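You operate a simulated robot arm through the tools that you are given. There is no shell and no other tool. Be economical: measure what you need, move in short steps, check, and stop when the job is done.

You run a simulated two-armed robot. Do the job below in one go: nothing can be reset, and whatever is moved stays where it is left.

TASK
Pick up the blue tag with one hand, pass it to the other hand and put it on the drawer bench.

It is judged by the outcome, as a careful person would: the job done as asked, and still so three seconds after it is handed in. It fails if anything else is knocked over, pushed out of place, dropped, spilled or broken.

THE ROBOT
Two 6-joint arms with two-finger parallel grippers on one trunk, on a base that drives. Base frame: it is fixed to the floor where the robot stands at the start and does not move with it; the origin is under the middle of the robot, x ahead of it, y to its left, z up. Readings come in m, degrees, newtons and seconds.
The left shoulder is at the start at [0.06, 0.187, 0.572], the right one opposite. With the tool pointing down near the work surface each hand reaches from about 0.18 to 0.62 m from the robot's upright axis, wherever it stands, measured 20 degrees to its own side. Places, roughly: drawer bench [-1, 1.4, 0.8]. Payload 1.57 kg a hand.
The TCP of each hand is the grasp point between the finger pads, 0.03 m short of the fingertips. In the tool frame z runs along the fingers and y along their closing line. Largest opening 0.11 m; finger width 0.024, thickness 0.012; the body of the gripper, 0.048 by 0.112 m, starts 0.078 m behind the TCP.
Orientation is that of the tool frame in the base frame, as a unit quaternion [w, x, y, z]. With the fingers straight down and closing along the base's y, the tool's x points along the base's -x, its y along +y and its z along -z.

THE INTERFACE
- The arms move only by the tool send_rows. It takes "left_moves", "right_moves" or both (then of equal length, played together; a hand with none holds still); each is a list of rows, each a list of 7 numbers: the shift along the tool's x, y, z in units of 250 mm (1.0 is 250 mm), then the turn, a rotation vector about the tool's x, y, z in units of 45 degrees (1.0 is 45 degrees), then the gripper command, from -1 (shut) to 1 (fully open), values between in proportion. In form: [[x, y, z, rx, ry, rz, fingers], ...]. A call has 1 to 12 rows; each row is the pose to reach, as a shift and turn from the pose commanded when the call began, along the tool's axes at that moment. A call with a number of a shift or a turn outside -1 to 1 is refused whole. Rows are played at 5 a second. More than 0.05 m and 8.6 degrees between two rows, or a gripper value outside its range, and nothing of the call is played. A pose out of reach is approached as far as the arm can. The call stops where the force on the tool passes 40 N (or 10 N more than at its start, if that is more) or the arm is blocked; 0.2 s more then pass. Each finger travels about 0.153 m/s and halts on what it meets, pressing with about 20 N; the grip force reading is that of the motor and also rises with nothing between the fingers. The clock runs only during rows and for 0.2 s after the last one: add rows that repeat a pose to give the fingers time. The reply holds the time, the measured pose of the TCP, the force on the tool along the base axes, the opening and the grip force, in the units named above and with some noise, with the torque about the TCP (base axes, N m) and any sound that the robot's microphone picked up.
- Cameras (640 x 400 px; columns grow to the right, rows downward): "scene" is now at [0.0044, 0.0261, 1.1026]; the picture's right is [0.37, -0.93, 0.00], its down [-0.78, -0.31, -0.54] and it looks along [0.50, 0.20, -0.84] (base axes); focal length 272 px, centre (320, 200). "left" rides on the left gripper at [0.07, -0.016, -0.141] in its tool frame; the picture's right is [0.23, 0.97, 0.00], its down [-0.86, 0.20, -0.48] and it looks along [-0.47, 0.11, 0.88] (tool axes); focal length 222 px, centre (320, 200). "right" rides on the right gripper at [0.07, 0.016, -0.141] in its tool frame; the picture's right is [-0.23, 0.97, 0.00], its down [-0.86, -0.20, -0.48] and it looks along [-0.47, -0.11, 0.88] (tool axes); focal length 222 px, centre (320, 200). There is no depth. A picture from a camera that has moved, and an enlarged one, comes with that camera's place and axes in the base frame and with its lens.
- snapshot(camera): a new picture of that camera. The clock stands still meanwhile.
- slide_trunk(by): slides the trunk up (or, below 0, down) by that many m; the arms and the scene camera ride with it, the base frame stays. It gives what a move gives, with no picture.
- steer(legs): drives the robot by 1 to 6 legs, each [ahead, left, turn to the left] in m, m and degrees, along the robot's own axes; the way and the turn of a leg run together, so that a leg with both is an arc; at most 1.5 m and 180 degrees a leg. The arms and the cameras ride along, it lands a little off, and it stops where it bumps. It gives what a move gives.
- head_to(pan, tilt): turns the head with the scene camera to pan (to the left, within 86 degrees either way) and tilt (down, from -29 to 69), counted from straight ahead of the robot. It gives what a move gives.
- zoom(camera, box): a new picture of the part [left, top, right, bottom] of that camera's present view, enlarged. The clock stands still meanwhile.
- job_done(): hands the job in; it is judged then, once.

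Go step by step. Nothing tells you exact positions but the pictures and the camera data: compare them with the known pose of the tool, close in by small moves and look again before you grip or let go. The budget is 120 turns and 108 pictures, counting those below and the enlarged ones. Unless the task says otherwise, let go and move clear before handing in, and close with one line.

The tools are called after "Call:" as name(argument=value, ...) on one line, values as JSON. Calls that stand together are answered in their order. send_rows: Moves the arms, as the interface text tells. Its arguments: {"type":"object","properties":{"left_moves":{"type":"array"},"right_moves":{"type":"array"}},"required":[]} The other tools are called the same way: slide_trunk (by) slides the trunk up or down; steer (legs) drives the base; head_to (pan, tilt) turns the head that bears the scene camera; snapshot (camera) takes a picture; zoom (camera, box) takes an enlarged picture of a part of a camera's view; job_done () hands the job in.

At the start:

```text
time_s: 0.0
left_ee_pos: [0.2909, 0.1837, 0.6189]
left_tool_rot: [0.0, 0.0, 1.0, 0.0]
left_ft_force: [0.2, -0.7, -0.1]
left_ft_torque: [0.02, 0.02, 0.0]
left_width: 0.1101
left_grip_force: 0.0
right_ee_pos: [0.2749, -0.0557, 0.5086]
right_tool_rot: [0.0, 0.0, 1.0, 0.0]
right_ft_force: [0.3, 0.7, -0.6]
right_ft_torque: [0.0, -0.01, 0.01]
right_width: 0.1099
right_grip_force: 0.0
trunk travel left (down, up): [-0.2, 0.79]
robot x, y, heading: [0.0013, 0.0031, 0.2]
head pan, tilt: [21.7, 57.1]
```

scene: 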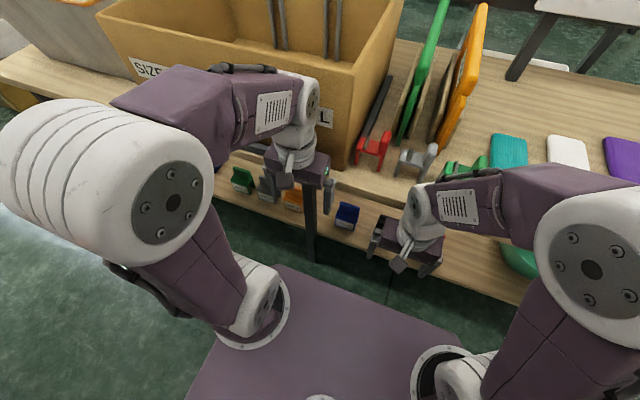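
right: 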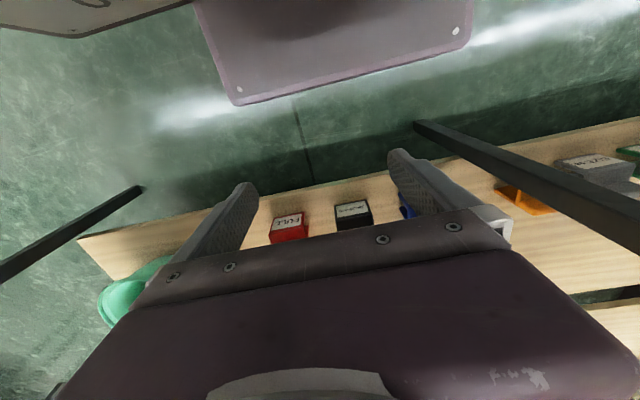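
left: 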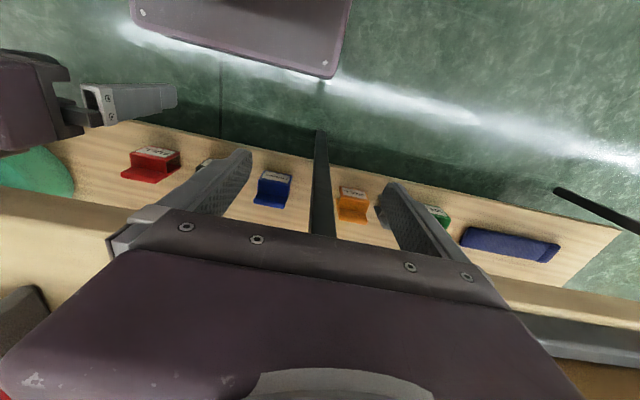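

I see a table with a lower shelf carrying small coloured blocks with labels, one of them blue. I'll look closer before planning.

Call:
zoom(camera="scene", box=[220, 140, 460, 290])

Call:
zoom(camera="left", box=[100, 120, 600, 280])

Call:
head_to(pan=0, tilt=20)

Call:
snapshot(camera="scene")

```text
2.67 times, centred on (340, 215) of scene
camera zoom: at [0.0044, 0.0261, 1.1026], right [0.37, -0.93, 0.0], down [-0.78, -0.31, -0.54], along [0.5, 0.2, -0.84], focal length 727 px, centre (267, 160)
```

zoom: 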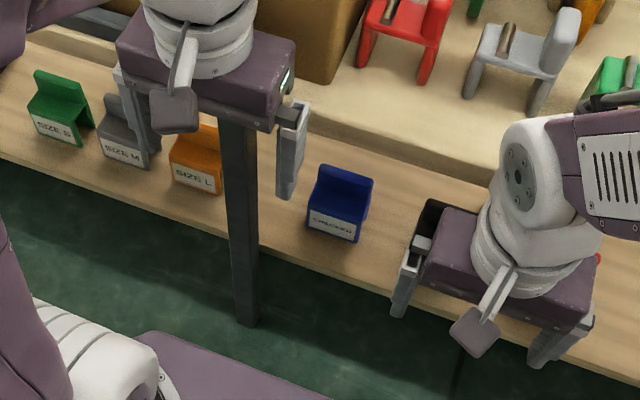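

```text
1.28 times, centred on (350, 200) of left
camera zoom: at [0.2202, 0.1662, 0.7606], right [-0.23, 0.97, 0.0], down [0.86, 0.2, 0.48], along [0.47, 0.11, -0.88], focal length 284 px, centre (282, 200)
```

zoom: 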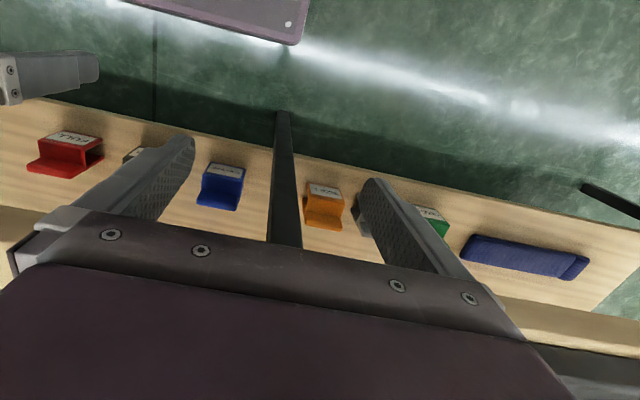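

```text
time_s: 1.0
left_ee_pos: [0.2903, 0.1843, 0.6201]
left_tool_rot: [0.001, 0.0, 1.0, -0.001]
left_ft_force: [-0.6, 0.3, -0.5]
left_ft_torque: [-0.01, -0.01, 0.01]
left_width: 0.1098
left_grip_force: 0.0
right_ee_pos: [0.2749, -0.0554, 0.5067]
right_tool_rot: [0.0, -0.001, 1.0, 0.001]
right_ft_force: [1.1, -0.1, 0.5]
right_ft_torque: [0.0, 0.01, 0.02]
right_width: 0.1098
right_grip_force: 0.1
trunk travel left (down, up): [-0.2, 0.79]
robot x, y, heading: [0.0013, 0.0, -0.0]
head pan, tilt: [0.0, 20.0]
```

```text
102 pictures are left
camera scene: at [0.0326, 0.0003, 1.1573], right [0.0, -1.0, 0.0], down [-0.34, 0.0, -0.94], along [0.94, 0.0, -0.34], focal length 272 px, centre (320, 200)
```

scene: 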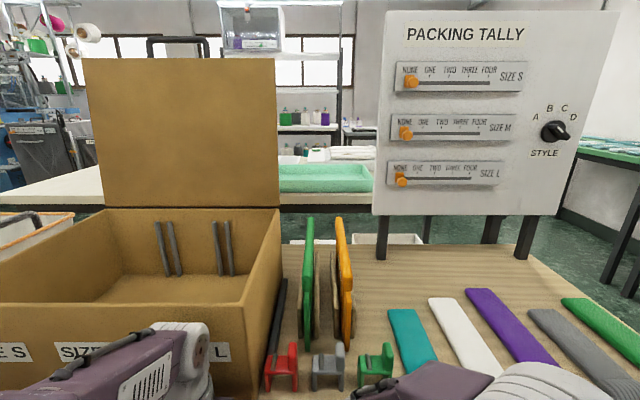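

The blue tag labelled "CHECKED" seems to stand on the lower shelf near [0.465, 0.11, 0.28]. I need to learn how the tabletop overhangs it, and see the drawer bench behind-left.

Call:
head_to(pan=0, tilt=60)

Call:
snapshot(camera="scene")

Call:
head_to(pan=86, tilt=15)

Call:
snapshot(camera="scene")

```text
time_s: 2.1
left_ee_pos: [0.2901, 0.1837, 0.6201]
left_tool_rot: [0.0, 0.001, 1.0, 0.001]
left_ft_force: [-0.2, 0.2, -0.5]
left_ft_torque: [0.04, 0.04, 0.01]
left_width: 0.1102
left_grip_force: 0.1
right_ee_pos: [0.2756, -0.0547, 0.5084]
right_tool_rot: [0.001, 0.001, 1.0, 0.001]
right_ft_force: [0.4, 0.0, -0.3]
right_ft_torque: [0.0, -0.02, -0.01]
right_width: 0.11
right_grip_force: 0.1
trunk travel left (down, up): [-0.2, 0.79]
robot x, y, heading: [-0.0016, -0.0005, 0.0]
head pan, tilt: [0.0, 60.0]
```

```text
101 pictures are left
camera scene: at [0.0062, 0.0002, 1.0993], right [0.0, -1.0, 0.0], down [-0.87, 0.0, -0.5], along [0.5, 0.0, -0.87], focal length 272 px, centre (320, 200)
```

scene: 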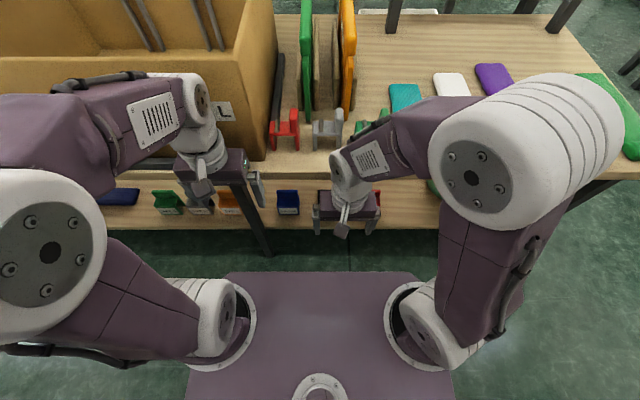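

```text
time_s: 3.7
left_ee_pos: [0.2906, 0.1835, 0.6203]
left_tool_rot: [0.0, 0.0, 1.0, 0.001]
left_ft_force: [0.8, 0.0, -0.3]
left_ft_torque: [0.04, -0.03, 0.0]
left_width: 0.11
left_grip_force: 0.0
right_ee_pos: [0.2748, -0.0547, 0.5087]
right_tool_rot: [0.0, 0.001, 1.0, -0.001]
right_ft_force: [0.7, -0.2, 0.0]
right_ft_torque: [-0.01, -0.04, -0.03]
right_width: 0.1101
right_grip_force: 0.0
trunk travel left (down, up): [-0.2, 0.79]
robot x, y, heading: [-0.0017, -0.0017, 0.2]
head pan, tilt: [85.9, 15.0]
```

```text
100 pictures are left
camera scene: at [-0.0538, 0.0934, 1.1655], right [1.0, -0.07, 0.0], down [-0.02, -0.26, -0.97], along [0.07, 0.96, -0.26], focal length 272 px, centre (320, 200)
```

scene: 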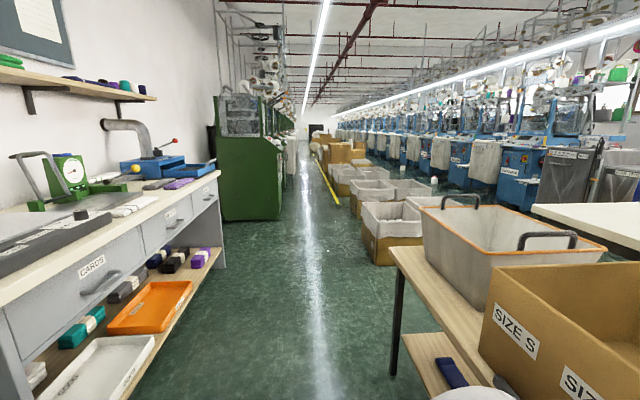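

The tag sits on the low shelf roughly 9 cm behind the tabletop's front edge, so I'll grasp it with the left hand tilted forward and down. First I'll back off and shift right to put the left shoulder in line with it.

Call:
steer(legs=[[-0.22, 0, 0], [0, -0.08, 0]])

Call:
head_to(pan=0, tilt=45)

Call:
snapshot(camera="scene")

```text
time_s: 6.0
left_ee_pos: [0.0699, 0.1036, 0.6206]
left_tool_rot: [0.0, -0.001, 1.0, 0.0]
left_ft_force: [0.2, -0.7, -0.4]
left_ft_torque: [0.0, -0.01, -0.02]
left_width: 0.11
left_grip_force: 0.1
right_ee_pos: [0.0548, -0.1345, 0.5098]
right_tool_rot: [0.0, -0.001, 1.0, 0.0]
right_ft_force: [-0.2, 0.3, -0.1]
right_ft_torque: [-0.01, -0.01, 0.02]
right_width: 0.1098
right_grip_force: 0.0
trunk travel left (down, up): [-0.2, 0.79]
robot x, y, heading: [-0.2213, -0.081, 0.4]
head pan, tilt: [85.9, 15.0]
```

```text
time_s: 7.7
left_ee_pos: [0.0698, 0.1033, 0.6201]
left_tool_rot: [0.0, -0.001, 1.0, 0.0]
left_ft_force: [-0.4, -1.0, 0.5]
left_ft_torque: [0.03, 0.0, 0.0]
left_width: 0.1104
left_grip_force: 0.0
right_ee_pos: [0.0552, -0.1342, 0.5092]
right_tool_rot: [0.0, -0.001, 1.0, 0.0]
right_ft_force: [-0.1, -0.3, 0.5]
right_ft_torque: [0.03, 0.02, -0.03]
right_width: 0.1101
right_grip_force: 0.2
trunk travel left (down, up): [-0.2, 0.79]
robot x, y, heading: [-0.2212, -0.0787, 0.1]
head pan, tilt: [0.0, 45.0]
```

```text
99 pictures are left
camera scene: at [-0.1995, -0.0795, 1.1187], right [0.0, -1.0, 0.0], down [-0.71, 0.0, -0.71], along [0.71, 0.0, -0.71], focal length 272 px, centre (320, 200)
```

scene: 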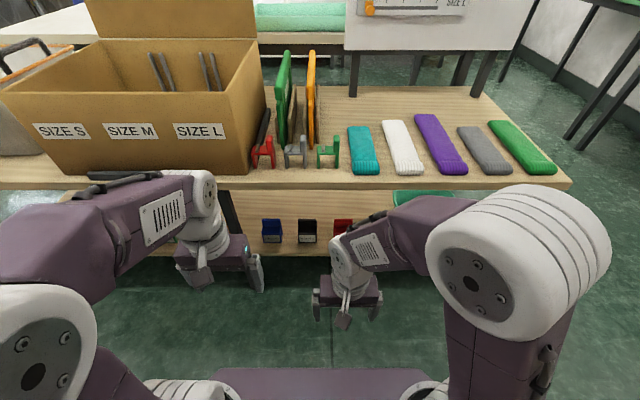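

The tag stays consistent at about [0.465, 0.107, 0.283]. Next I tilt the left tool 45° forward and bring it in front of the shelf.

Call:
send_rows(left_moves=[[-0.08, 0, 0.09, 0, -0.16, 0, 1], [-0.16, 0, 0.18, 0, -0.33, 0, 1], [-0.24, 0, 0.27, 0, -0.5, 0, 1], [-0.32, 0, 0.36, 0, -0.67, 0, 1], [-0.42, 0, 0.46, 0, -0.84, 0, 1], [-0.52, 0, 0.58, 0, -1, 0, 1], [-0.6, 0, 0.68, 0, -1, 0, 1], [-0.6, 0, 0.68, 0, -1, 0, 1]])

Call:
snapshot(camera="left")

Call:
snapshot(camera="scene")

```text
time_s: 9.4
left_ee_pos: [0.2259, 0.1049, 0.4483]
left_tool_rot: [0.383, -0.001, 0.924, 0.001]
left_ft_force: [-0.1, 0.2, 0.4]
left_ft_torque: [-0.03, -0.03, 0.01]
left_width: 0.1098
left_grip_force: 0.1
left hand out of reach, approached as far as the arm can: row 4, 5, 6, 7, 8
right_ee_pos: [0.0547, -0.1351, 0.5084]
right_tool_rot: [0.0, -0.002, 1.0, 0.0]
right_ft_force: [0.3, -0.5, -0.3]
right_ft_torque: [0.01, -0.01, -0.01]
right_width: 0.1099
right_grip_force: 0.0
trunk travel left (down, up): [-0.2, 0.79]
robot x, y, heading: [-0.2194, -0.0817, 0.1]
head pan, tilt: [0.0, 45.0]
```

```text
98 pictures are left
camera left: at [0.0755, 0.0878, 0.4985], right [-0.16, 0.97, -0.16], down [0.27, 0.2, 0.94], along [0.95, 0.11, -0.29], focal length 222 px, centre (320, 200)
```

left: 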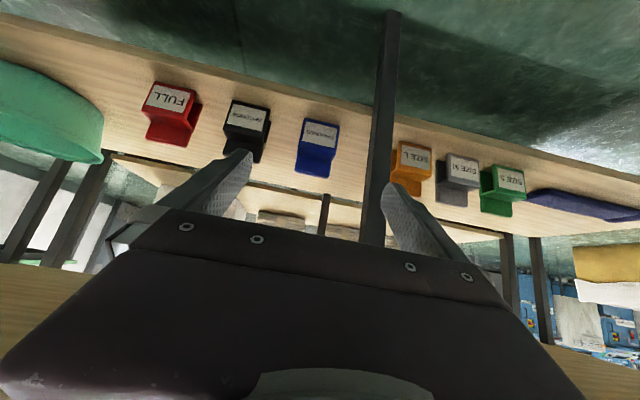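

```text
97 pictures are left
camera scene: at [-0.1995, -0.0796, 1.1187], right [0.0, -1.0, 0.0], down [-0.71, 0.0, -0.71], along [0.71, 0.0, -0.71], focal length 272 px, centre (320, 200)
```

scene: 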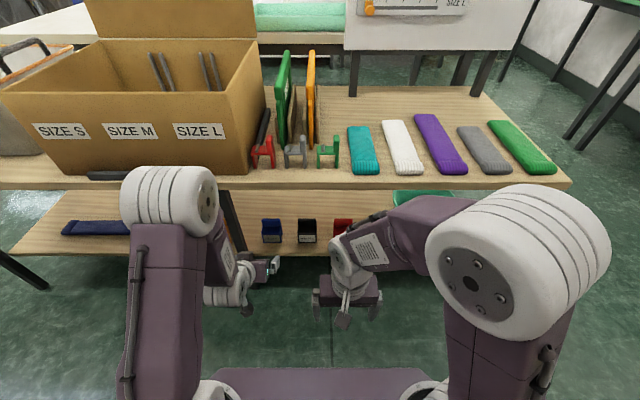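

The wrist picture (upside-down) confirms the tag at y≈0.11, x≈0.43–0.50, z≈0.22–0.31. I'll move to about 10 cm short of it and look again.

Call:
send_rows(left_moves=[[-0.04, 0, 0.14, 0, 0, 0, 1], [-0.08, 0, 0.28, 0, 0, 0, 1], [-0.12, 0.01, 0.42, 0, 0, 0, 1], [-0.16, 0.01, 0.56, 0, 0, 0, 1], [-0.187, 0.012, 0.684, 0, 0, 0, 1], [-0.187, 0.012, 0.684, 0, 0, 0, 1]])

Call:
snapshot(camera="left")

Call:
snapshot(camera="scene")

```text
time_s: 10.8
left_ee_pos: [0.3816, 0.1069, 0.3593]
left_tool_rot: [0.382, 0.0, 0.924, 0.0]
left_ft_force: [0.1, -1.1, -0.6]
left_ft_torque: [-0.01, -0.01, 0.03]
left_width: 0.1099
left_grip_force: 0.0
right_ee_pos: [0.0549, -0.1345, 0.5083]
right_tool_rot: [-0.001, -0.001, 1.0, 0.001]
right_ft_force: [-0.2, -0.2, 0.0]
right_ft_torque: [-0.01, 0.02, 0.0]
right_width: 0.1101
right_grip_force: 0.1
trunk travel left (down, up): [-0.2, 0.79]
robot x, y, heading: [-0.2174, -0.0825, 0.2]
head pan, tilt: [0.0, 45.0]
```

```text
96 pictures are left
camera left: at [0.2313, 0.0883, 0.4092], right [-0.16, 0.97, -0.16], down [0.27, 0.2, 0.94], along [0.95, 0.11, -0.29], focal length 222 px, centre (320, 200)
```

left: 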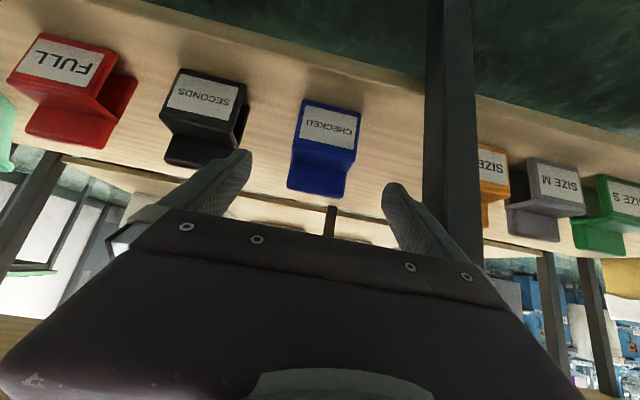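

```text
95 pictures are left
camera scene: at [-0.1994, -0.0796, 1.1187], right [0.0, -1.0, 0.0], down [-0.71, 0.0, -0.71], along [0.71, 0.0, -0.71], focal length 272 px, centre (320, 200)
```

scene: 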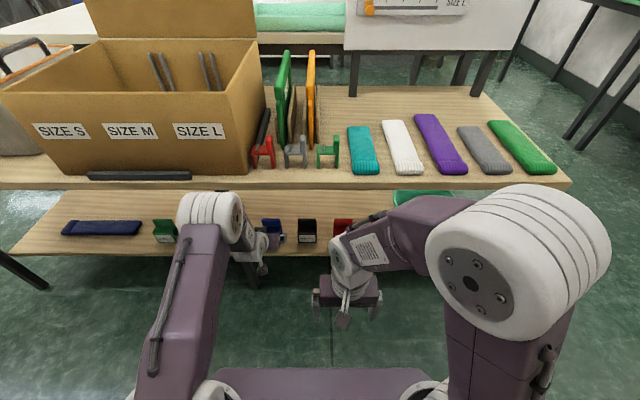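

Call:
zoom(camera="left", box=[240, 60, 440, 260])

```text
2.00 times, centred on (340, 160) of left
camera zoom: at [0.2313, 0.0883, 0.4092], right [-0.16, 0.97, -0.16], down [0.27, 0.2, 0.94], along [0.95, 0.11, -0.29], focal length 444 px, centre (280, 280)
```

zoom: 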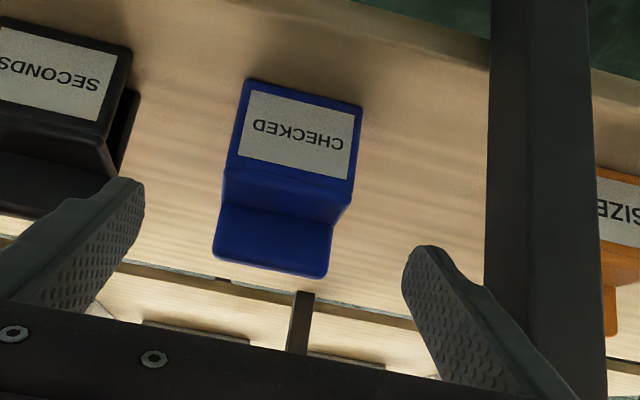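

The tag is a seat-shaped block about 6.5 cm wide, centred y≈0.109, body z≈0.24–0.29. The leg starts at y≈0.20, leaving clearance; I advance along the tool axis to straddle the block.

Call:
send_rows(left_moves=[[0, 0.008, 0.12, 0, 0, 0, 1], [0.005, 0.008, 0.24, 0, 0, 0, 1], [0.01, 0.008, 0.34, 0, 0, 0, 1], [0.014, 0.008, 0.42, 0, 0, 0, 1], [0.014, 0.008, 0.42, 0, 0, 0, 1]])

Call:
snapshot(camera="left")

Call:
zoom(camera="scene", box=[170, 170, 370, 295])

```text
time_s: 12.1
left_ee_pos: [0.452, 0.1093, 0.2817]
left_tool_rot: [0.382, -0.001, 0.924, 0.0]
left_ft_force: [-0.8, -0.2, 0.1]
left_ft_torque: [0.0, -0.03, 0.0]
left_width: 0.1101
left_grip_force: 0.0
right_ee_pos: [0.0557, -0.1355, 0.5082]
right_tool_rot: [0.0, -0.001, 1.0, 0.0]
right_ft_force: [0.0, 1.0, -0.1]
right_ft_torque: [-0.02, 0.02, -0.02]
right_width: 0.1099
right_grip_force: 0.1
trunk travel left (down, up): [-0.2, 0.79]
robot x, y, heading: [-0.2227, -0.0784, 0.2]
head pan, tilt: [0.0, 45.0]
```

```text
93 pictures are left
camera left: at [0.3029, 0.092, 0.3322], right [-0.16, 0.97, -0.16], down [0.27, 0.2, 0.94], along [0.95, 0.11, -0.29], focal length 222 px, centre (320, 200)
```

left: 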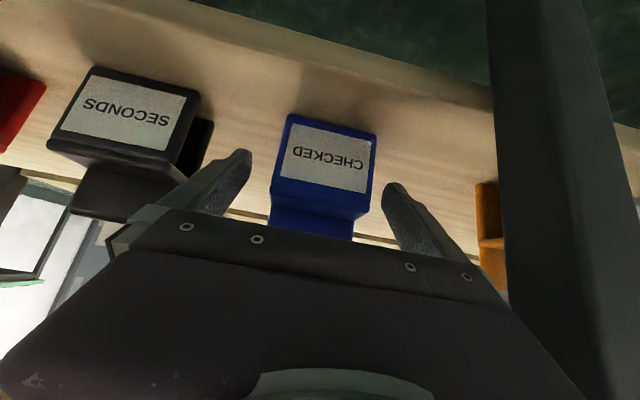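

```text
3.20 times, centred on (270, 232) of scene
camera zoom: at [-0.1994, -0.0796, 1.1187], right [0.0, -1.0, 0.0], down [-0.71, 0.0, -0.71], along [0.71, 0.0, -0.71], focal length 872 px, centre (480, 96)
```

zoom: 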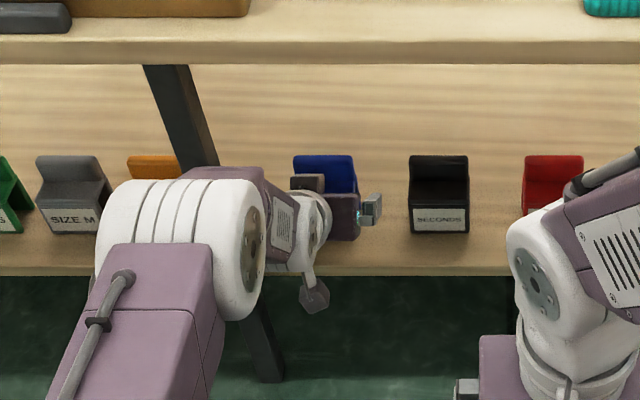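

The fingertips reach past the label on both sides of the block, well centred. I close the grip.

Call:
send_rows(left_moves=[[0, 0, 0, 0, 0, 0, 0.3], [0, 0, 0, 0, 0, 0, -1], [0, 0, 0, 0, 0, 0, -1], [0, 0, 0, 0, 0, 0, -1], [0, 0, 0, 0, 0, 0, -1]])

Call:
snapshot(camera="left")

```text
time_s: 13.2
left_ee_pos: [0.4536, 0.1098, 0.2832]
left_tool_rot: [0.382, 0.0, 0.924, 0.0]
left_ft_force: [0.6, -0.9, 1.0]
left_ft_torque: [0.0, -0.02, 0.02]
left_width: 0.0746
left_grip_force: 20.0
right_ee_pos: [0.0551, -0.1348, 0.5079]
right_tool_rot: [0.0, -0.001, 1.0, 0.0]
right_ft_force: [0.3, -0.2, -0.7]
right_ft_torque: [0.02, 0.03, 0.01]
right_width: 0.1102
right_grip_force: 0.0
trunk travel left (down, up): [-0.2, 0.79]
robot x, y, heading: [-0.2186, -0.0798, -0.2]
head pan, tilt: [0.0, 45.0]
```

```text
91 pictures are left
camera left: at [0.3028, 0.0919, 0.3325], right [-0.16, 0.97, -0.16], down [0.27, 0.2, 0.94], along [0.95, 0.11, -0.29], focal length 222 px, centre (320, 200)
```

left: 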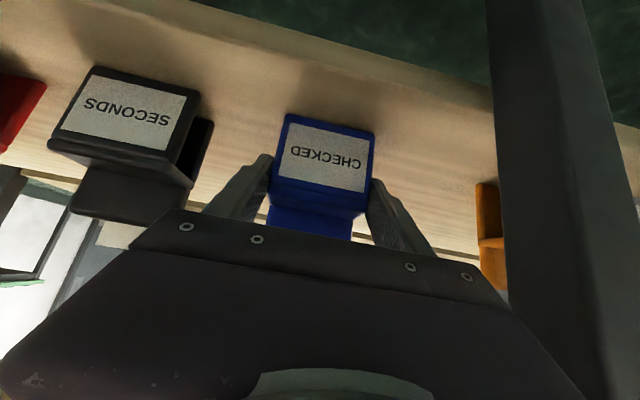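

Gripped at 7.5 cm with 20 N. Lift by 3 cm and check it follows.

Call:
send_rows(left_moves=[[-0.03, 0, -0.03, 0, 0, 0, -1], [-0.06, 0, -0.06, 0, 0, 0, -1], [-0.1, 0, -0.1, 0, 0, 0, -1], [-0.1, 0, -0.1, 0, 0, 0, -1]])

Call:
snapshot(camera="left")

```text
time_s: 14.2
left_ee_pos: [0.4519, 0.1097, 0.3198]
left_tool_rot: [0.383, -0.001, 0.924, 0.001]
left_ft_force: [0.9, 0.0, -1.3]
left_ft_torque: [0.02, 0.02, 0.02]
left_width: 0.0746
left_grip_force: 19.8
right_ee_pos: [0.0557, -0.1355, 0.5086]
right_tool_rot: [-0.001, 0.0, 1.0, -0.001]
right_ft_force: [-0.4, 0.7, 0.4]
right_ft_torque: [-0.02, 0.02, -0.02]
right_width: 0.1099
right_grip_force: 0.1
trunk travel left (down, up): [-0.2, 0.79]
robot x, y, heading: [-0.2176, -0.0799, 0.1]
head pan, tilt: [0.0, 45.0]
```

```text
90 pictures are left
camera left: at [0.3022, 0.0927, 0.3689], right [-0.16, 0.97, -0.16], down [0.27, 0.2, 0.94], along [0.95, 0.11, -0.29], focal length 222 px, centre (320, 200)
```

left: 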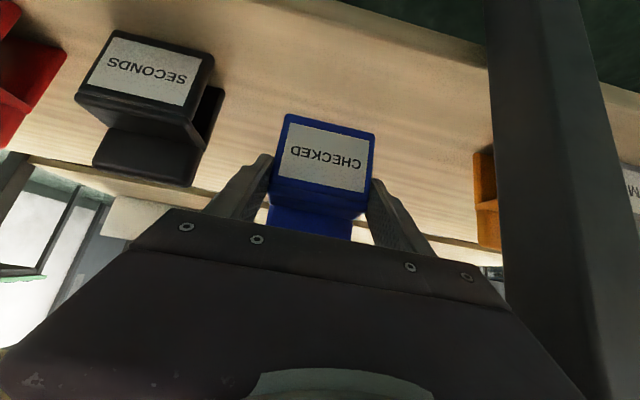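

The tag is held. I back the whole robot straight away from the table before rearranging the arms.

Call:
steer(legs=[[-0.45, 0, 0]])

Call:
snapshot(camera="scene")

```text
time_s: 16.5
left_ee_pos: [0.1752, 0.1104, 0.3436]
left_tool_rot: [0.402, -0.001, 0.916, 0.001]
left_ft_force: [1.5, -0.1, -0.9]
left_ft_torque: [0.07, 0.09, 0.02]
left_width: 0.0746
left_grip_force: 19.9
right_ee_pos: [-0.2318, -0.1354, 0.5165]
right_tool_rot: [0.019, -0.002, 1.0, 0.002]
right_ft_force: [0.9, -0.5, -0.8]
right_ft_torque: [0.07, 0.0, 0.01]
right_width: 0.1099
right_grip_force: 0.0
trunk travel left (down, up): [-0.2, 0.79]
robot x, y, heading: [-0.4875, -0.0806, -0.2]
head pan, tilt: [0.0, 45.0]
stopped in leg 1: the robot was blocked; the commanded pose is now the measured one
```

```text
89 pictures are left
camera scene: at [-0.4623, -0.0802, 1.1194], right [0.0, -1.0, 0.0], down [-0.71, 0.0, -0.7], along [0.7, 0.0, -0.71], focal length 272 px, centre (320, 200)
```

scene: 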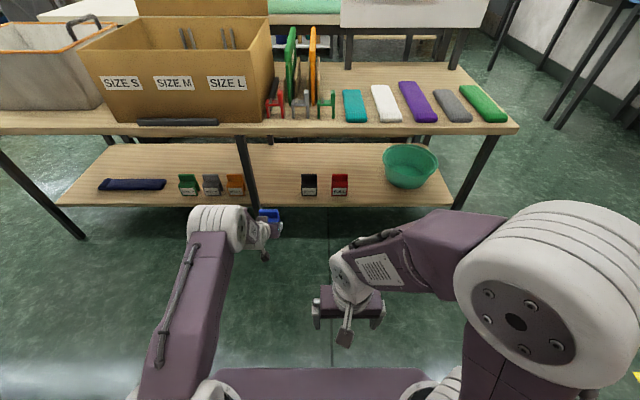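

The robot bumped into something behind it, so I ease forward a little and look to both sides to see what is there.

Call:
steer(legs=[[0.08, 0, 0]])

Call:
head_to(pan=86, tilt=35)

Call:
snapshot(camera="scene")

Call:
head_to(pan=-86, tilt=35)

Call:
snapshot(camera="scene")

```text
time_s: 17.5
left_ee_pos: [0.2506, 0.1108, 0.3378]
left_tool_rot: [0.398, -0.001, 0.917, 0.001]
left_ft_force: [0.1, -0.4, 0.0]
left_ft_torque: [0.01, 0.03, -0.01]
left_width: 0.0744
left_grip_force: 20.4
right_ee_pos: [-0.1545, -0.1346, 0.5144]
right_tool_rot: [0.016, -0.002, 1.0, 0.001]
right_ft_force: [-0.2, 0.8, -0.5]
right_ft_torque: [0.01, 0.0, -0.02]
right_width: 0.1099
right_grip_force: 0.0
trunk travel left (down, up): [-0.2, 0.79]
robot x, y, heading: [-0.4142, -0.0806, 0.2]
head pan, tilt: [0.0, 45.0]
```

```text
time_s: 19.1
left_ee_pos: [0.25, 0.1108, 0.3386]
left_tool_rot: [0.398, 0.0, 0.917, 0.0]
left_ft_force: [0.5, -0.3, -0.1]
left_ft_torque: [0.02, 0.01, 0.04]
left_width: 0.0745
left_grip_force: 19.8
right_ee_pos: [-0.1547, -0.1357, 0.5147]
right_tool_rot: [0.016, -0.002, 1.0, 0.002]
right_ft_force: [-0.7, -0.9, 0.0]
right_ft_torque: [-0.02, -0.02, 0.01]
right_width: 0.1102
right_grip_force: 0.0
trunk travel left (down, up): [-0.2, 0.79]
robot x, y, heading: [-0.4107, -0.0835, 0.2]
head pan, tilt: [85.9, 35.0]
```

```text
88 pictures are left
camera scene: at [-0.4679, 0.0081, 1.1335], right [1.0, -0.07, 0.0], down [-0.04, -0.57, -0.82], along [0.06, 0.82, -0.57], focal length 272 px, centre (320, 200)
```

scene: 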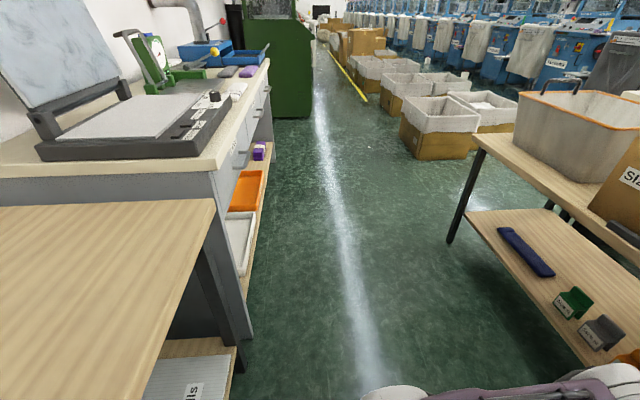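

```text
time_s: 21.7
left_ee_pos: [0.2503, 0.1103, 0.338]
left_tool_rot: [0.398, -0.001, 0.917, 0.001]
left_ft_force: [0.2, -0.3, -1.7]
left_ft_torque: [-0.03, -0.02, -0.02]
left_width: 0.0744
left_grip_force: 20.1
right_ee_pos: [-0.1547, -0.1348, 0.5145]
right_tool_rot: [0.017, -0.002, 1.0, 0.0]
right_ft_force: [0.3, 0.1, 0.6]
right_ft_torque: [-0.03, 0.0, -0.01]
right_width: 0.1101
right_grip_force: 0.1
trunk travel left (down, up): [-0.2, 0.79]
robot x, y, heading: [-0.4144, -0.083, 0.2]
head pan, tilt: [-85.9, 35.0]
```

```text
87 pictures are left
camera scene: at [-0.4677, -0.1676, 1.1335], right [-1.0, -0.07, 0.0], down [-0.04, 0.57, -0.82], along [0.06, -0.82, -0.57], focal length 272 px, centre (320, 200)
```

scene: 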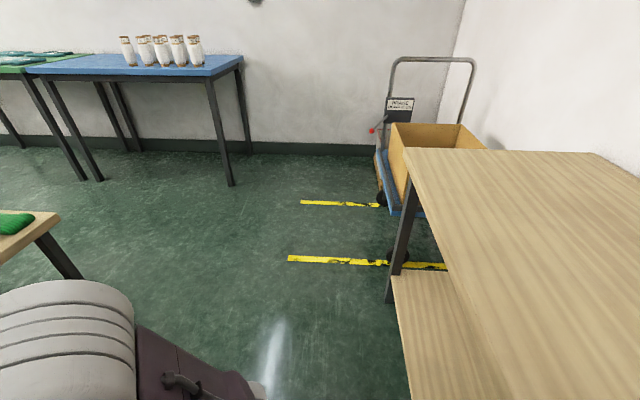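

A plain bench stands right behind, and the drawer bench is left of it with its front edge near x≈-0.7. Next I inspect the held tag to plan the hand-over.

Call:
head_to(pan=10, tilt=45)

Call:
zoom(camera="scene", box=[220, 140, 420, 265])

Call:
zoom(camera="left", box=[220, 80, 420, 205])

```text
time_s: 23.4
left_ee_pos: [0.2506, 0.1109, 0.3393]
left_tool_rot: [0.399, -0.001, 0.917, 0.0]
left_ft_force: [-0.4, -0.6, -1.6]
left_ft_torque: [0.01, -0.02, 0.03]
left_width: 0.0743
left_grip_force: 19.7
right_ee_pos: [-0.1533, -0.1342, 0.5159]
right_tool_rot: [0.017, -0.002, 1.0, 0.001]
right_ft_force: [-1.0, 0.3, 0.3]
right_ft_torque: [0.0, -0.02, 0.01]
right_width: 0.11
right_grip_force: 0.1
trunk travel left (down, up): [-0.2, 0.79]
robot x, y, heading: [-0.4133, -0.0821, -0.1]
head pan, tilt: [10.0, 45.0]
```

```text
3.20 times, centred on (320, 202) of scene
camera zoom: at [-0.394, -0.0656, 1.1187], right [0.17, -0.98, 0.0], down [-0.7, -0.12, -0.71], along [0.7, 0.12, -0.71], focal length 872 px, centre (320, 192)
```

zoom: 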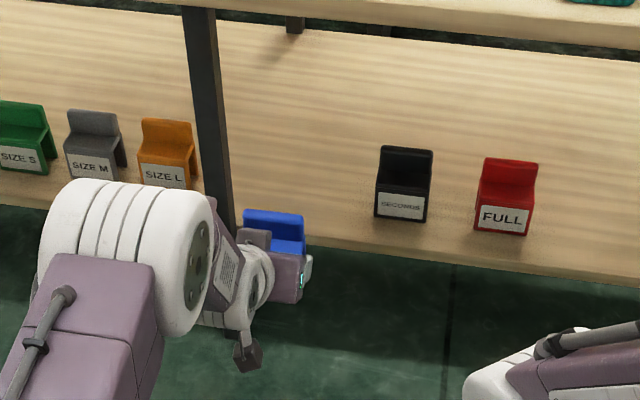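

```text
3.20 times, centred on (320, 142) of left
camera zoom: at [0.0989, 0.093, 0.3834], right [-0.16, 0.97, -0.17], down [0.23, 0.2, 0.95], along [0.96, 0.11, -0.26], focal length 711 px, centre (320, 384)
```

zoom: 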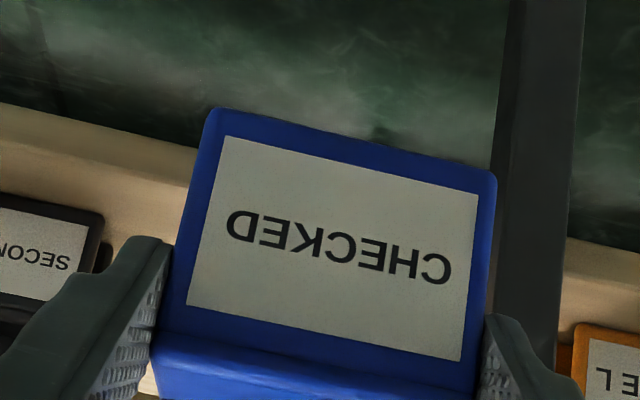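

The tag is chair-shaped with a back plate standing up above its seat, which the right hand can take from above by its faces. I first raise the right hand aside, turning its closing line, then bring the left one in front of the chest.

Call:
send_rows(right_moves=[[-0.03, -0.115, -0.115, 0, 0.006, -0.14, 1], [-0.06, -0.23, -0.23, 0, 0.012, -0.28, 1], [-0.09, -0.345, -0.345, 0, 0.018, -0.42, 1], [-0.12, -0.46, -0.46, 0, 0.024, -0.56, 1], [-0.15, -0.575, -0.575, 0, 0.03, -0.7, 1], [-0.18, -0.69, -0.69, 0, 0.036, -0.85, 1], [-0.2, -0.8, -0.8, 0, 0.044, -1, 1]])

Call:
send_rows(left_moves=[[0.025, -0.085, -0.118, 0, 0.006, 0, -1], [0.05, -0.17, -0.236, 0, 0.012, 0, -1], [0.075, -0.255, -0.354, 0, 0.02, 0, -1], [0.1, -0.34, -0.472, 0, 0.03, 0, -1], [0.125, -0.42, -0.59, 0, 0.044, 0, -1]])

Call:
head_to(pan=0, tilt=55)

Call:
snapshot(camera="scene")

```text
time_s: 25.0
left_ee_pos: [0.2511, 0.1097, 0.3377]
left_tool_rot: [0.399, -0.001, 0.917, 0.001]
left_ft_force: [0.2, 0.4, -1.0]
left_ft_torque: [0.02, 0.0, 0.0]
left_width: 0.0746
left_grip_force: 19.8
right_ee_pos: [-0.1094, -0.3348, 0.7147]
right_tool_rot: [-0.002, -0.384, 0.923, -0.005]
right_ft_force: [0.1, 0.3, -0.8]
right_ft_torque: [-0.03, 0.0, 0.0]
right_width: 0.11
right_grip_force: 0.1
trunk travel left (down, up): [-0.2, 0.79]
robot x, y, heading: [-0.4153, -0.0783, -0.1]
head pan, tilt: [10.0, 45.0]
```

```text
time_s: 26.2
left_ee_pos: [0.1204, 0.0045, 0.4161]
left_tool_rot: [0.382, -0.001, 0.924, 0.0]
left_ft_force: [0.4, 0.4, -1.4]
left_ft_torque: [-0.04, 0.03, 0.01]
left_width: 0.0746
left_grip_force: 20.1
right_ee_pos: [-0.1101, -0.335, 0.7153]
right_tool_rot: [-0.001, -0.384, 0.923, -0.005]
right_ft_force: [0.6, -0.3, 0.5]
right_ft_torque: [-0.05, 0.02, 0.02]
right_width: 0.1098
right_grip_force: 0.1
trunk travel left (down, up): [-0.2, 0.79]
robot x, y, heading: [-0.411, -0.0785, -0.1]
head pan, tilt: [10.0, 45.0]
```

```text
time_s: 27.0
left_ee_pos: [0.1218, 0.0044, 0.4148]
left_tool_rot: [0.382, -0.001, 0.924, 0.0]
left_ft_force: [-0.2, -0.6, -0.8]
left_ft_torque: [0.0, -0.03, 0.04]
left_width: 0.0746
left_grip_force: 19.5
right_ee_pos: [-0.1097, -0.3345, 0.7144]
right_tool_rot: [-0.002, -0.384, 0.923, -0.005]
right_ft_force: [0.7, 0.4, 0.2]
right_ft_torque: [-0.01, -0.02, 0.04]
right_width: 0.1099
right_grip_force: 0.0
trunk travel left (down, up): [-0.2, 0.79]
robot x, y, heading: [-0.4147, -0.0796, 0.3]
head pan, tilt: [0.0, 55.0]
```

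```text
84 pictures are left
camera scene: at [-0.402, -0.0797, 1.1053], right [0.0, -1.0, 0.0], down [-0.82, 0.0, -0.57], along [0.57, 0.0, -0.82], focal length 272 px, centre (320, 200)
```

scene: 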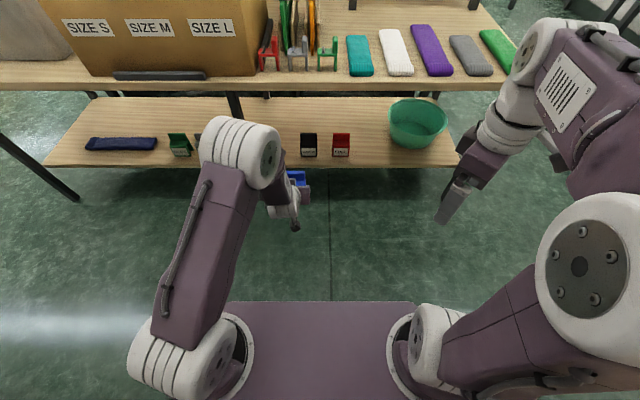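

Both arms moved fine. I continue: left to the middle in front of the chest, right turning a further 45° while staying off to the side.

Call:
send_rows(left_moves=[[0.011, -0.05, -0.063, 0, 0, 0, -1], [0.022, -0.1, -0.126, 0, 0, 0, -1], [0.033, -0.15, -0.19, 0, 0, 0, -1], [0.044, -0.2, -0.25, 0, 0, 0, -1], [0.055, -0.25, -0.32, 0, 0, 0, -1], [0.066, -0.3, -0.38, 0, 0, 0, -1], [0.074, -0.34, -0.441, 0, 0, 0, -1], [0.074, -0.34, -0.441, 0, 0, 0, -1]], right_moves=[[-0.08, -0.01, 0.01, 0, 0, -0.14, 1], [-0.16, -0.02, 0.02, 0, 0, -0.28, 1], [-0.24, -0.03, 0.03, 0, 0, -0.42, 1], [-0.32, -0.04, 0.04, 0, 0, -0.56, 1], [-0.4, -0.05, 0.05, 0, 0, -0.7, 1], [-0.48, -0.06, 0.06, 0, 0, -0.85, 1], [-0.55, -0.07, 0.06, 0, 0, -1, 1], [-0.55, -0.07, 0.06, 0, 0, -1, 1]])

Call:
snapshot(camera="scene")

Call:
snapshot(camera="right")

```text
time_s: 28.8
left_ee_pos: [0.0312, -0.0815, 0.4816]
left_tool_rot: [0.382, 0.0, 0.924, 0.0]
left_ft_force: [0.2, 0.4, 0.0]
left_ft_torque: [0.02, 0.01, -0.04]
left_width: 0.0743
left_grip_force: 19.9
right_ee_pos: [-0.0005, -0.2503, 0.7002]
right_tool_rot: [0.004, 0.709, -0.706, 0.004]
right_ft_force: [0.6, 0.0, -0.3]
right_ft_torque: [0.01, 0.01, 0.01]
right_width: 0.11
right_grip_force: 0.0
trunk travel left (down, up): [-0.2, 0.79]
robot x, y, heading: [-0.417, -0.0821, -0.0]
head pan, tilt: [0.0, 55.0]
```

```text
83 pictures are left
camera scene: at [-0.402, -0.0797, 1.1053], right [0.0, -1.0, 0.0], down [-0.82, 0.0, -0.57], along [0.57, 0.0, -0.82], focal length 272 px, centre (320, 200)
```

scene: 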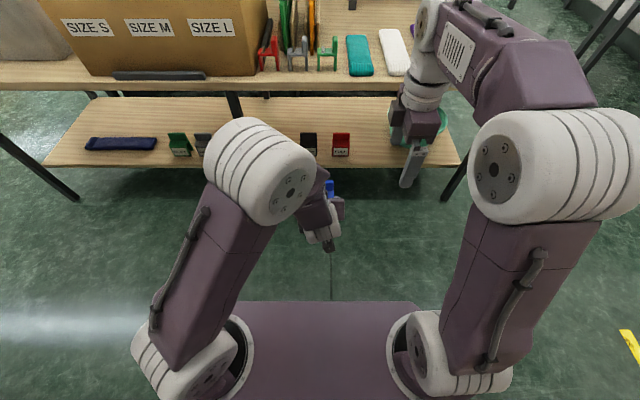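

```text
82 pictures are left
camera right: at [-0.0177, -0.3169, 0.8436], right [-0.97, 0.22, 0.0], down [0.2, 0.86, 0.47], along [0.11, 0.46, -0.88], focal length 222 px, centre (320, 200)
```

right: 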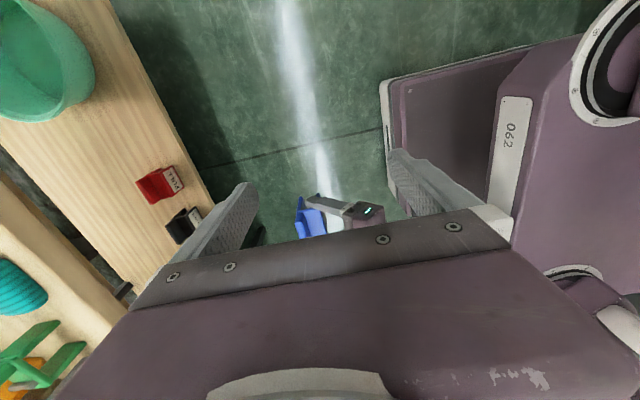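

The right camera now sees the tag. I move the right hand most of the way over while still high, and look.

Call:
send_rows(right_moves=[[-0.12, -0.08, 0, 0, 0, 0, 1], [-0.24, -0.16, 0, 0, 0, 0, 1], [-0.36, -0.24, 0, 0, 0, 0, 1], [-0.44, -0.268, 0, 0, 0, 0, 1], [-0.44, -0.268, 0, 0, 0, 0, 1]])

Call:
snapshot(camera="right")

Call:
snapshot(camera="scene")

```text
time_s: 30.0
left_ee_pos: [0.0324, -0.0815, 0.4818]
left_tool_rot: [0.383, -0.001, 0.924, 0.0]
left_ft_force: [0.5, -0.3, -0.5]
left_ft_torque: [-0.02, 0.03, 0.0]
left_width: 0.0744
left_grip_force: 19.8
right_ee_pos: [0.0667, -0.1388, 0.7008]
right_tool_rot: [0.003, 0.708, -0.706, 0.006]
right_ft_force: [0.8, -0.7, 0.5]
right_ft_torque: [-0.01, 0.0, -0.03]
right_width: 0.1098
right_grip_force: 0.0
trunk travel left (down, up): [-0.2, 0.79]
robot x, y, heading: [-0.4155, -0.0808, -0.1]
head pan, tilt: [0.0, 55.0]
```

```text
81 pictures are left
camera right: at [0.0497, -0.2066, 0.843], right [-0.97, 0.22, 0.0], down [0.2, 0.86, 0.47], along [0.11, 0.46, -0.88], focal length 222 px, centre (320, 200)
```

right: 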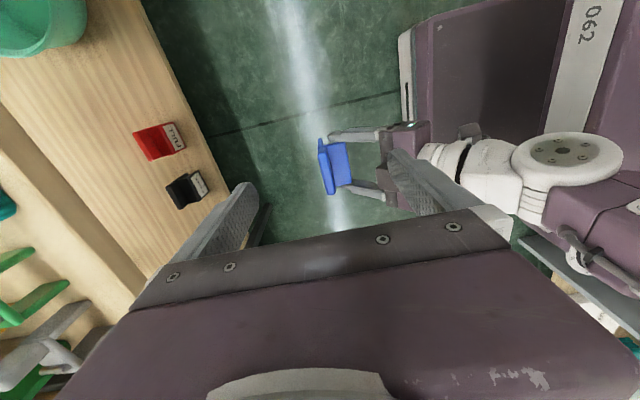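

```text
80 pictures are left
camera scene: at [-0.402, -0.0797, 1.1053], right [0.0, -1.0, 0.0], down [-0.82, 0.0, -0.57], along [0.57, 0.0, -0.82], focal length 272 px, centre (320, 200)
```

scene: 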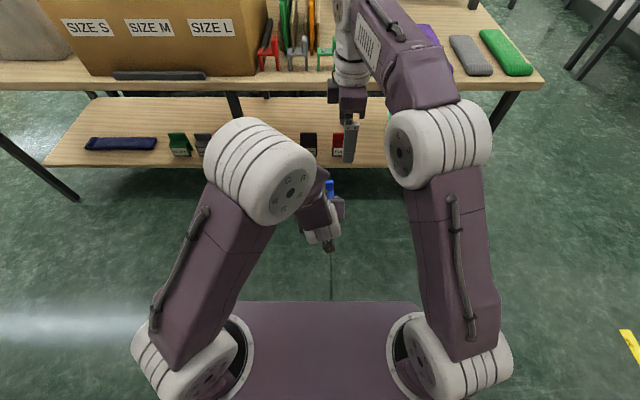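

Call:
zoom(camera="right", box=[270, 110, 430, 210])

```text
4.00 times, centred on (350, 160) of right
camera zoom: at [0.0497, -0.2066, 0.843], right [-0.97, 0.22, 0.0], down [0.2, 0.86, 0.47], along [0.11, 0.46, -0.88], focal length 888 px, centre (200, 360)
```

zoom: 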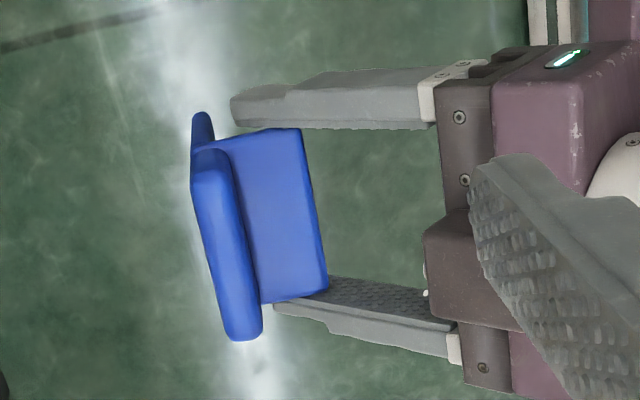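

The back plate's top lies at about [0.069, -0.085, 0.52], 15 mm thick. I centre above it, narrow the fingers to about 6 cm, come down to a hover and check.

Call:
send_rows(right_moves=[[-0.12, -0.008, 0.0, 0, 0, 0, 0.4], [-0.216, -0.008, 0.06, 0, 0, 0, 0.1], [-0.216, -0.008, 0.2, 0, 0, 0, 0.1], [-0.216, -0.008, 0.34, 0, 0, 0, 0.1], [-0.216, -0.008, 0.45, 0, 0, 0, 0.1], [-0.216, -0.008, 0.45, 0, 0, 0, 0.1]])

Call:
snapshot(camera="right")

Call:
zoom(camera="scene", box=[220, 100, 460, 250])

```text
time_s: 31.4
left_ee_pos: [0.0314, -0.0809, 0.4813]
left_tool_rot: [0.382, 0.0, 0.924, 0.0]
left_ft_force: [-0.8, 0.2, 0.1]
left_ft_torque: [-0.01, -0.02, -0.01]
left_width: 0.0745
left_grip_force: 20.0
right_ee_pos: [0.0663, -0.0889, 0.5863]
right_tool_rot: [0.003, 0.708, -0.706, 0.005]
right_ft_force: [0.0, -0.5, -0.7]
right_ft_torque: [-0.01, -0.01, -0.01]
right_width: 0.0603
right_grip_force: 0.0
trunk travel left (down, up): [-0.2, 0.79]
robot x, y, heading: [-0.4151, -0.0764, 0.0]
head pan, tilt: [0.0, 55.0]
```

```text
78 pictures are left
camera right: at [0.0493, -0.1565, 0.7298], right [-0.97, 0.22, 0.0], down [0.2, 0.86, 0.47], along [0.11, 0.46, -0.88], focal length 222 px, centre (320, 200)
```

right: 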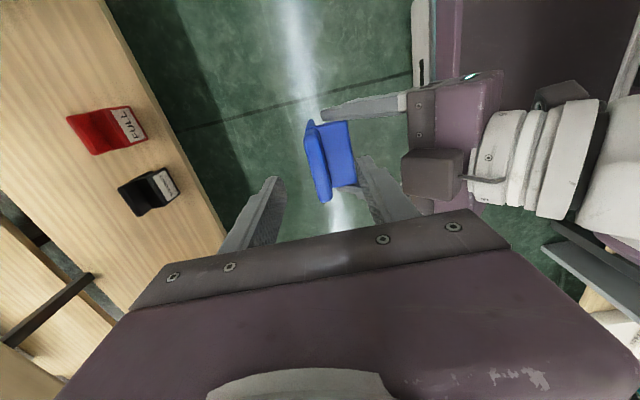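

```text
2.67 times, centred on (340, 175) of scene
camera zoom: at [-0.402, -0.0797, 1.1053], right [0.0, -1.0, 0.0], down [-0.82, 0.0, -0.57], along [0.57, 0.0, -0.82], focal length 727 px, centre (267, 267)
```

zoom: 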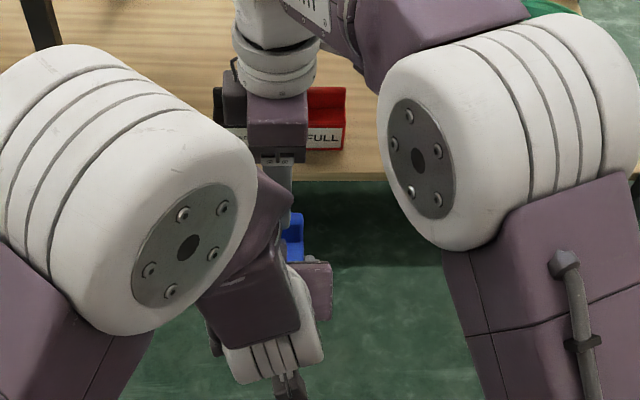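

The alignment holds, but a brown box on top of the left gripper body may come close to the right one. I zoom to judge the clearance.

Call:
zoom(camera="right", box=[290, 60, 530, 210])

Call:
zoom(camera="scene", box=[280, 130, 380, 250])

```text
2.67 times, centred on (410, 135) of right
camera zoom: at [0.0493, -0.1565, 0.7298], right [-0.97, 0.22, 0.0], down [0.2, 0.86, 0.47], along [0.11, 0.46, -0.88], focal length 592 px, centre (80, 373)
```

zoom: 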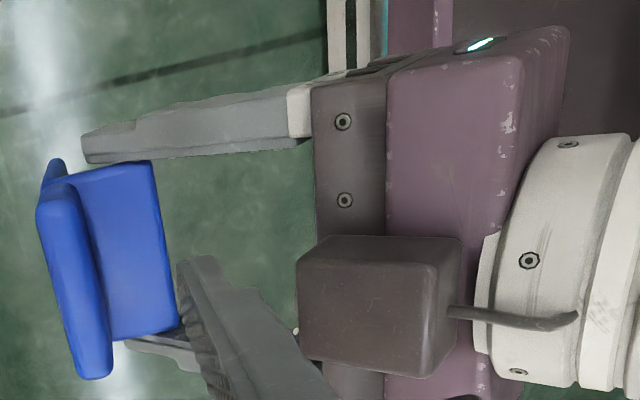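

```text
3.33 times, centred on (330, 190) of scene
camera zoom: at [-0.402, -0.0797, 1.1053], right [0.0, -1.0, 0.0], down [-0.82, 0.0, -0.57], along [0.57, 0.0, -0.82], focal length 908 px, centre (287, 233)
```

zoom: 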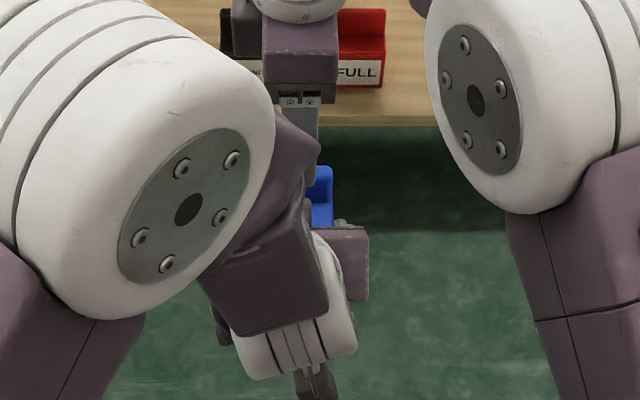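

The connector box protrudes only about 2 cm and should clear the right fingers by over 1.5 cm if I narrow them a bit more. I descend slowly, stopping at the force limit if touched.

Call:
send_rows(right_moves=[[-0.01, -0.008, 0, 0, 0, 0, -0.1], [-0.01, -0.008, 0.06, 0, 0, 0, -0.1], [-0.01, -0.008, 0.12, 0, 0, 0, -0.1], [-0.01, -0.008, 0.17, 0, 0, 0, -0.1], [-0.01, -0.008, 0.21, 0, 0, 0, -0.1], [-0.01, -0.008, 0.21, 0, 0, 0, -0.1]])

Call:
snapshot(camera="right")

Call:
zoom(camera="scene", box=[280, 130, 380, 250])

```text
time_s: 32.8
left_ee_pos: [0.0312, -0.0805, 0.4808]
left_tool_rot: [0.383, -0.001, 0.924, 0.0]
left_ft_force: [0.3, -0.4, 0.0]
left_ft_torque: [-0.02, -0.02, 0.02]
left_width: 0.0743
left_grip_force: 20.1
right_ee_pos: [0.0706, -0.0854, 0.5329]
right_tool_rot: [0.004, 0.707, -0.707, 0.005]
right_ft_force: [-0.2, -0.2, 0.0]
right_ft_torque: [0.01, 0.0, -0.01]
right_width: 0.0496
right_grip_force: 0.0
trunk travel left (down, up): [-0.2, 0.79]
robot x, y, heading: [-0.4095, -0.0803, 0.2]
head pan, tilt: [0.0, 55.0]
```

```text
74 pictures are left
camera right: at [0.0531, -0.1535, 0.6761], right [-0.97, 0.22, 0.0], down [0.2, 0.86, 0.47], along [0.11, 0.46, -0.88], focal length 222 px, centre (320, 200)
```

right: 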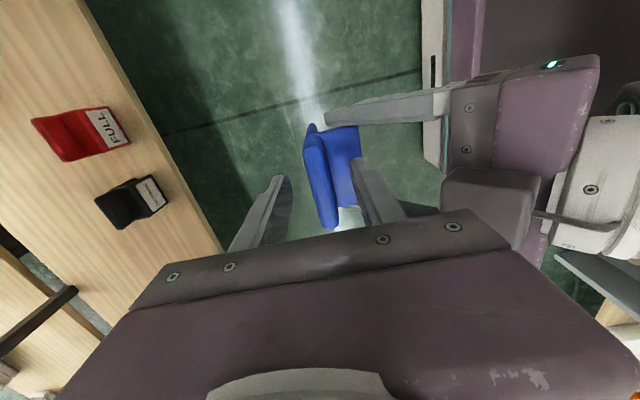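

```text
3.33 times, centred on (330, 190) of scene
camera zoom: at [-0.402, -0.0797, 1.1053], right [0.0, -1.0, 0.0], down [-0.82, 0.0, -0.57], along [0.57, 0.0, -0.82], focal length 908 px, centre (287, 233)
```

zoom: 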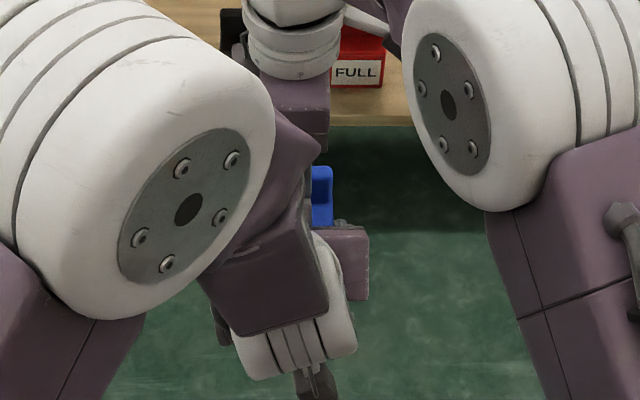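

No contact so far and the plate sits between the pads. I go 5 mm lower and close the right hand while the left still holds.

Call:
send_rows(right_moves=[[0, 0.004, 0.02, 0, 0, 0, -0.1], [0, 0.004, 0.02, 0, 0, 0, -0.5], [0, 0.004, 0.02, 0, 0, 0, -1], [0, 0.004, 0.02, 0, 0, 0, -1], [0, 0.004, 0.02, 0, 0, 0, -1]])

Call:
zoom(camera="right", box=[240, 90, 440, 240])

```text
time_s: 34.0
left_ee_pos: [0.0319, -0.0813, 0.4811]
left_tool_rot: [0.382, -0.001, 0.924, 0.001]
left_ft_force: [-3.5, 0.7, 2.0]
left_ft_torque: [-0.02, -0.24, -0.05]
left_width: 0.0742
left_grip_force: 20.1
right_ee_pos: [0.0699, -0.0859, 0.5278]
right_tool_rot: [0.003, 0.708, -0.706, 0.005]
right_ft_force: [4.0, -0.4, -1.1]
right_ft_torque: [-0.03, -0.04, 0.08]
right_width: 0.0152
right_grip_force: 20.8
trunk travel left (down, up): [-0.2, 0.79]
robot x, y, heading: [-0.4113, -0.0802, -0.1]
head pan, tilt: [0.0, 55.0]
```

```text
2.67 times, centred on (340, 165) of right
camera zoom: at [0.0524, -0.1544, 0.6713], right [-0.97, 0.22, 0.0], down [0.2, 0.86, 0.47], along [0.11, 0.46, -0.88], focal length 592 px, centre (267, 293)
```

zoom: 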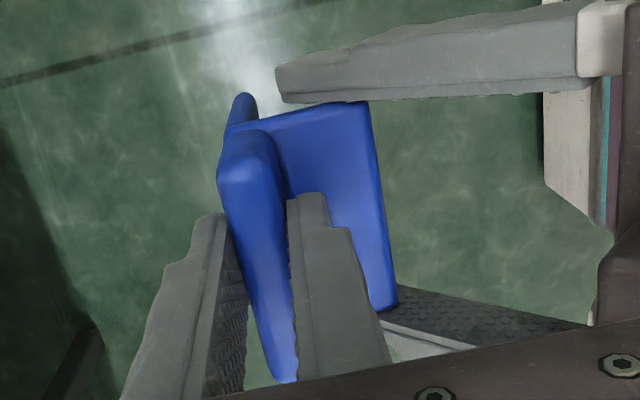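

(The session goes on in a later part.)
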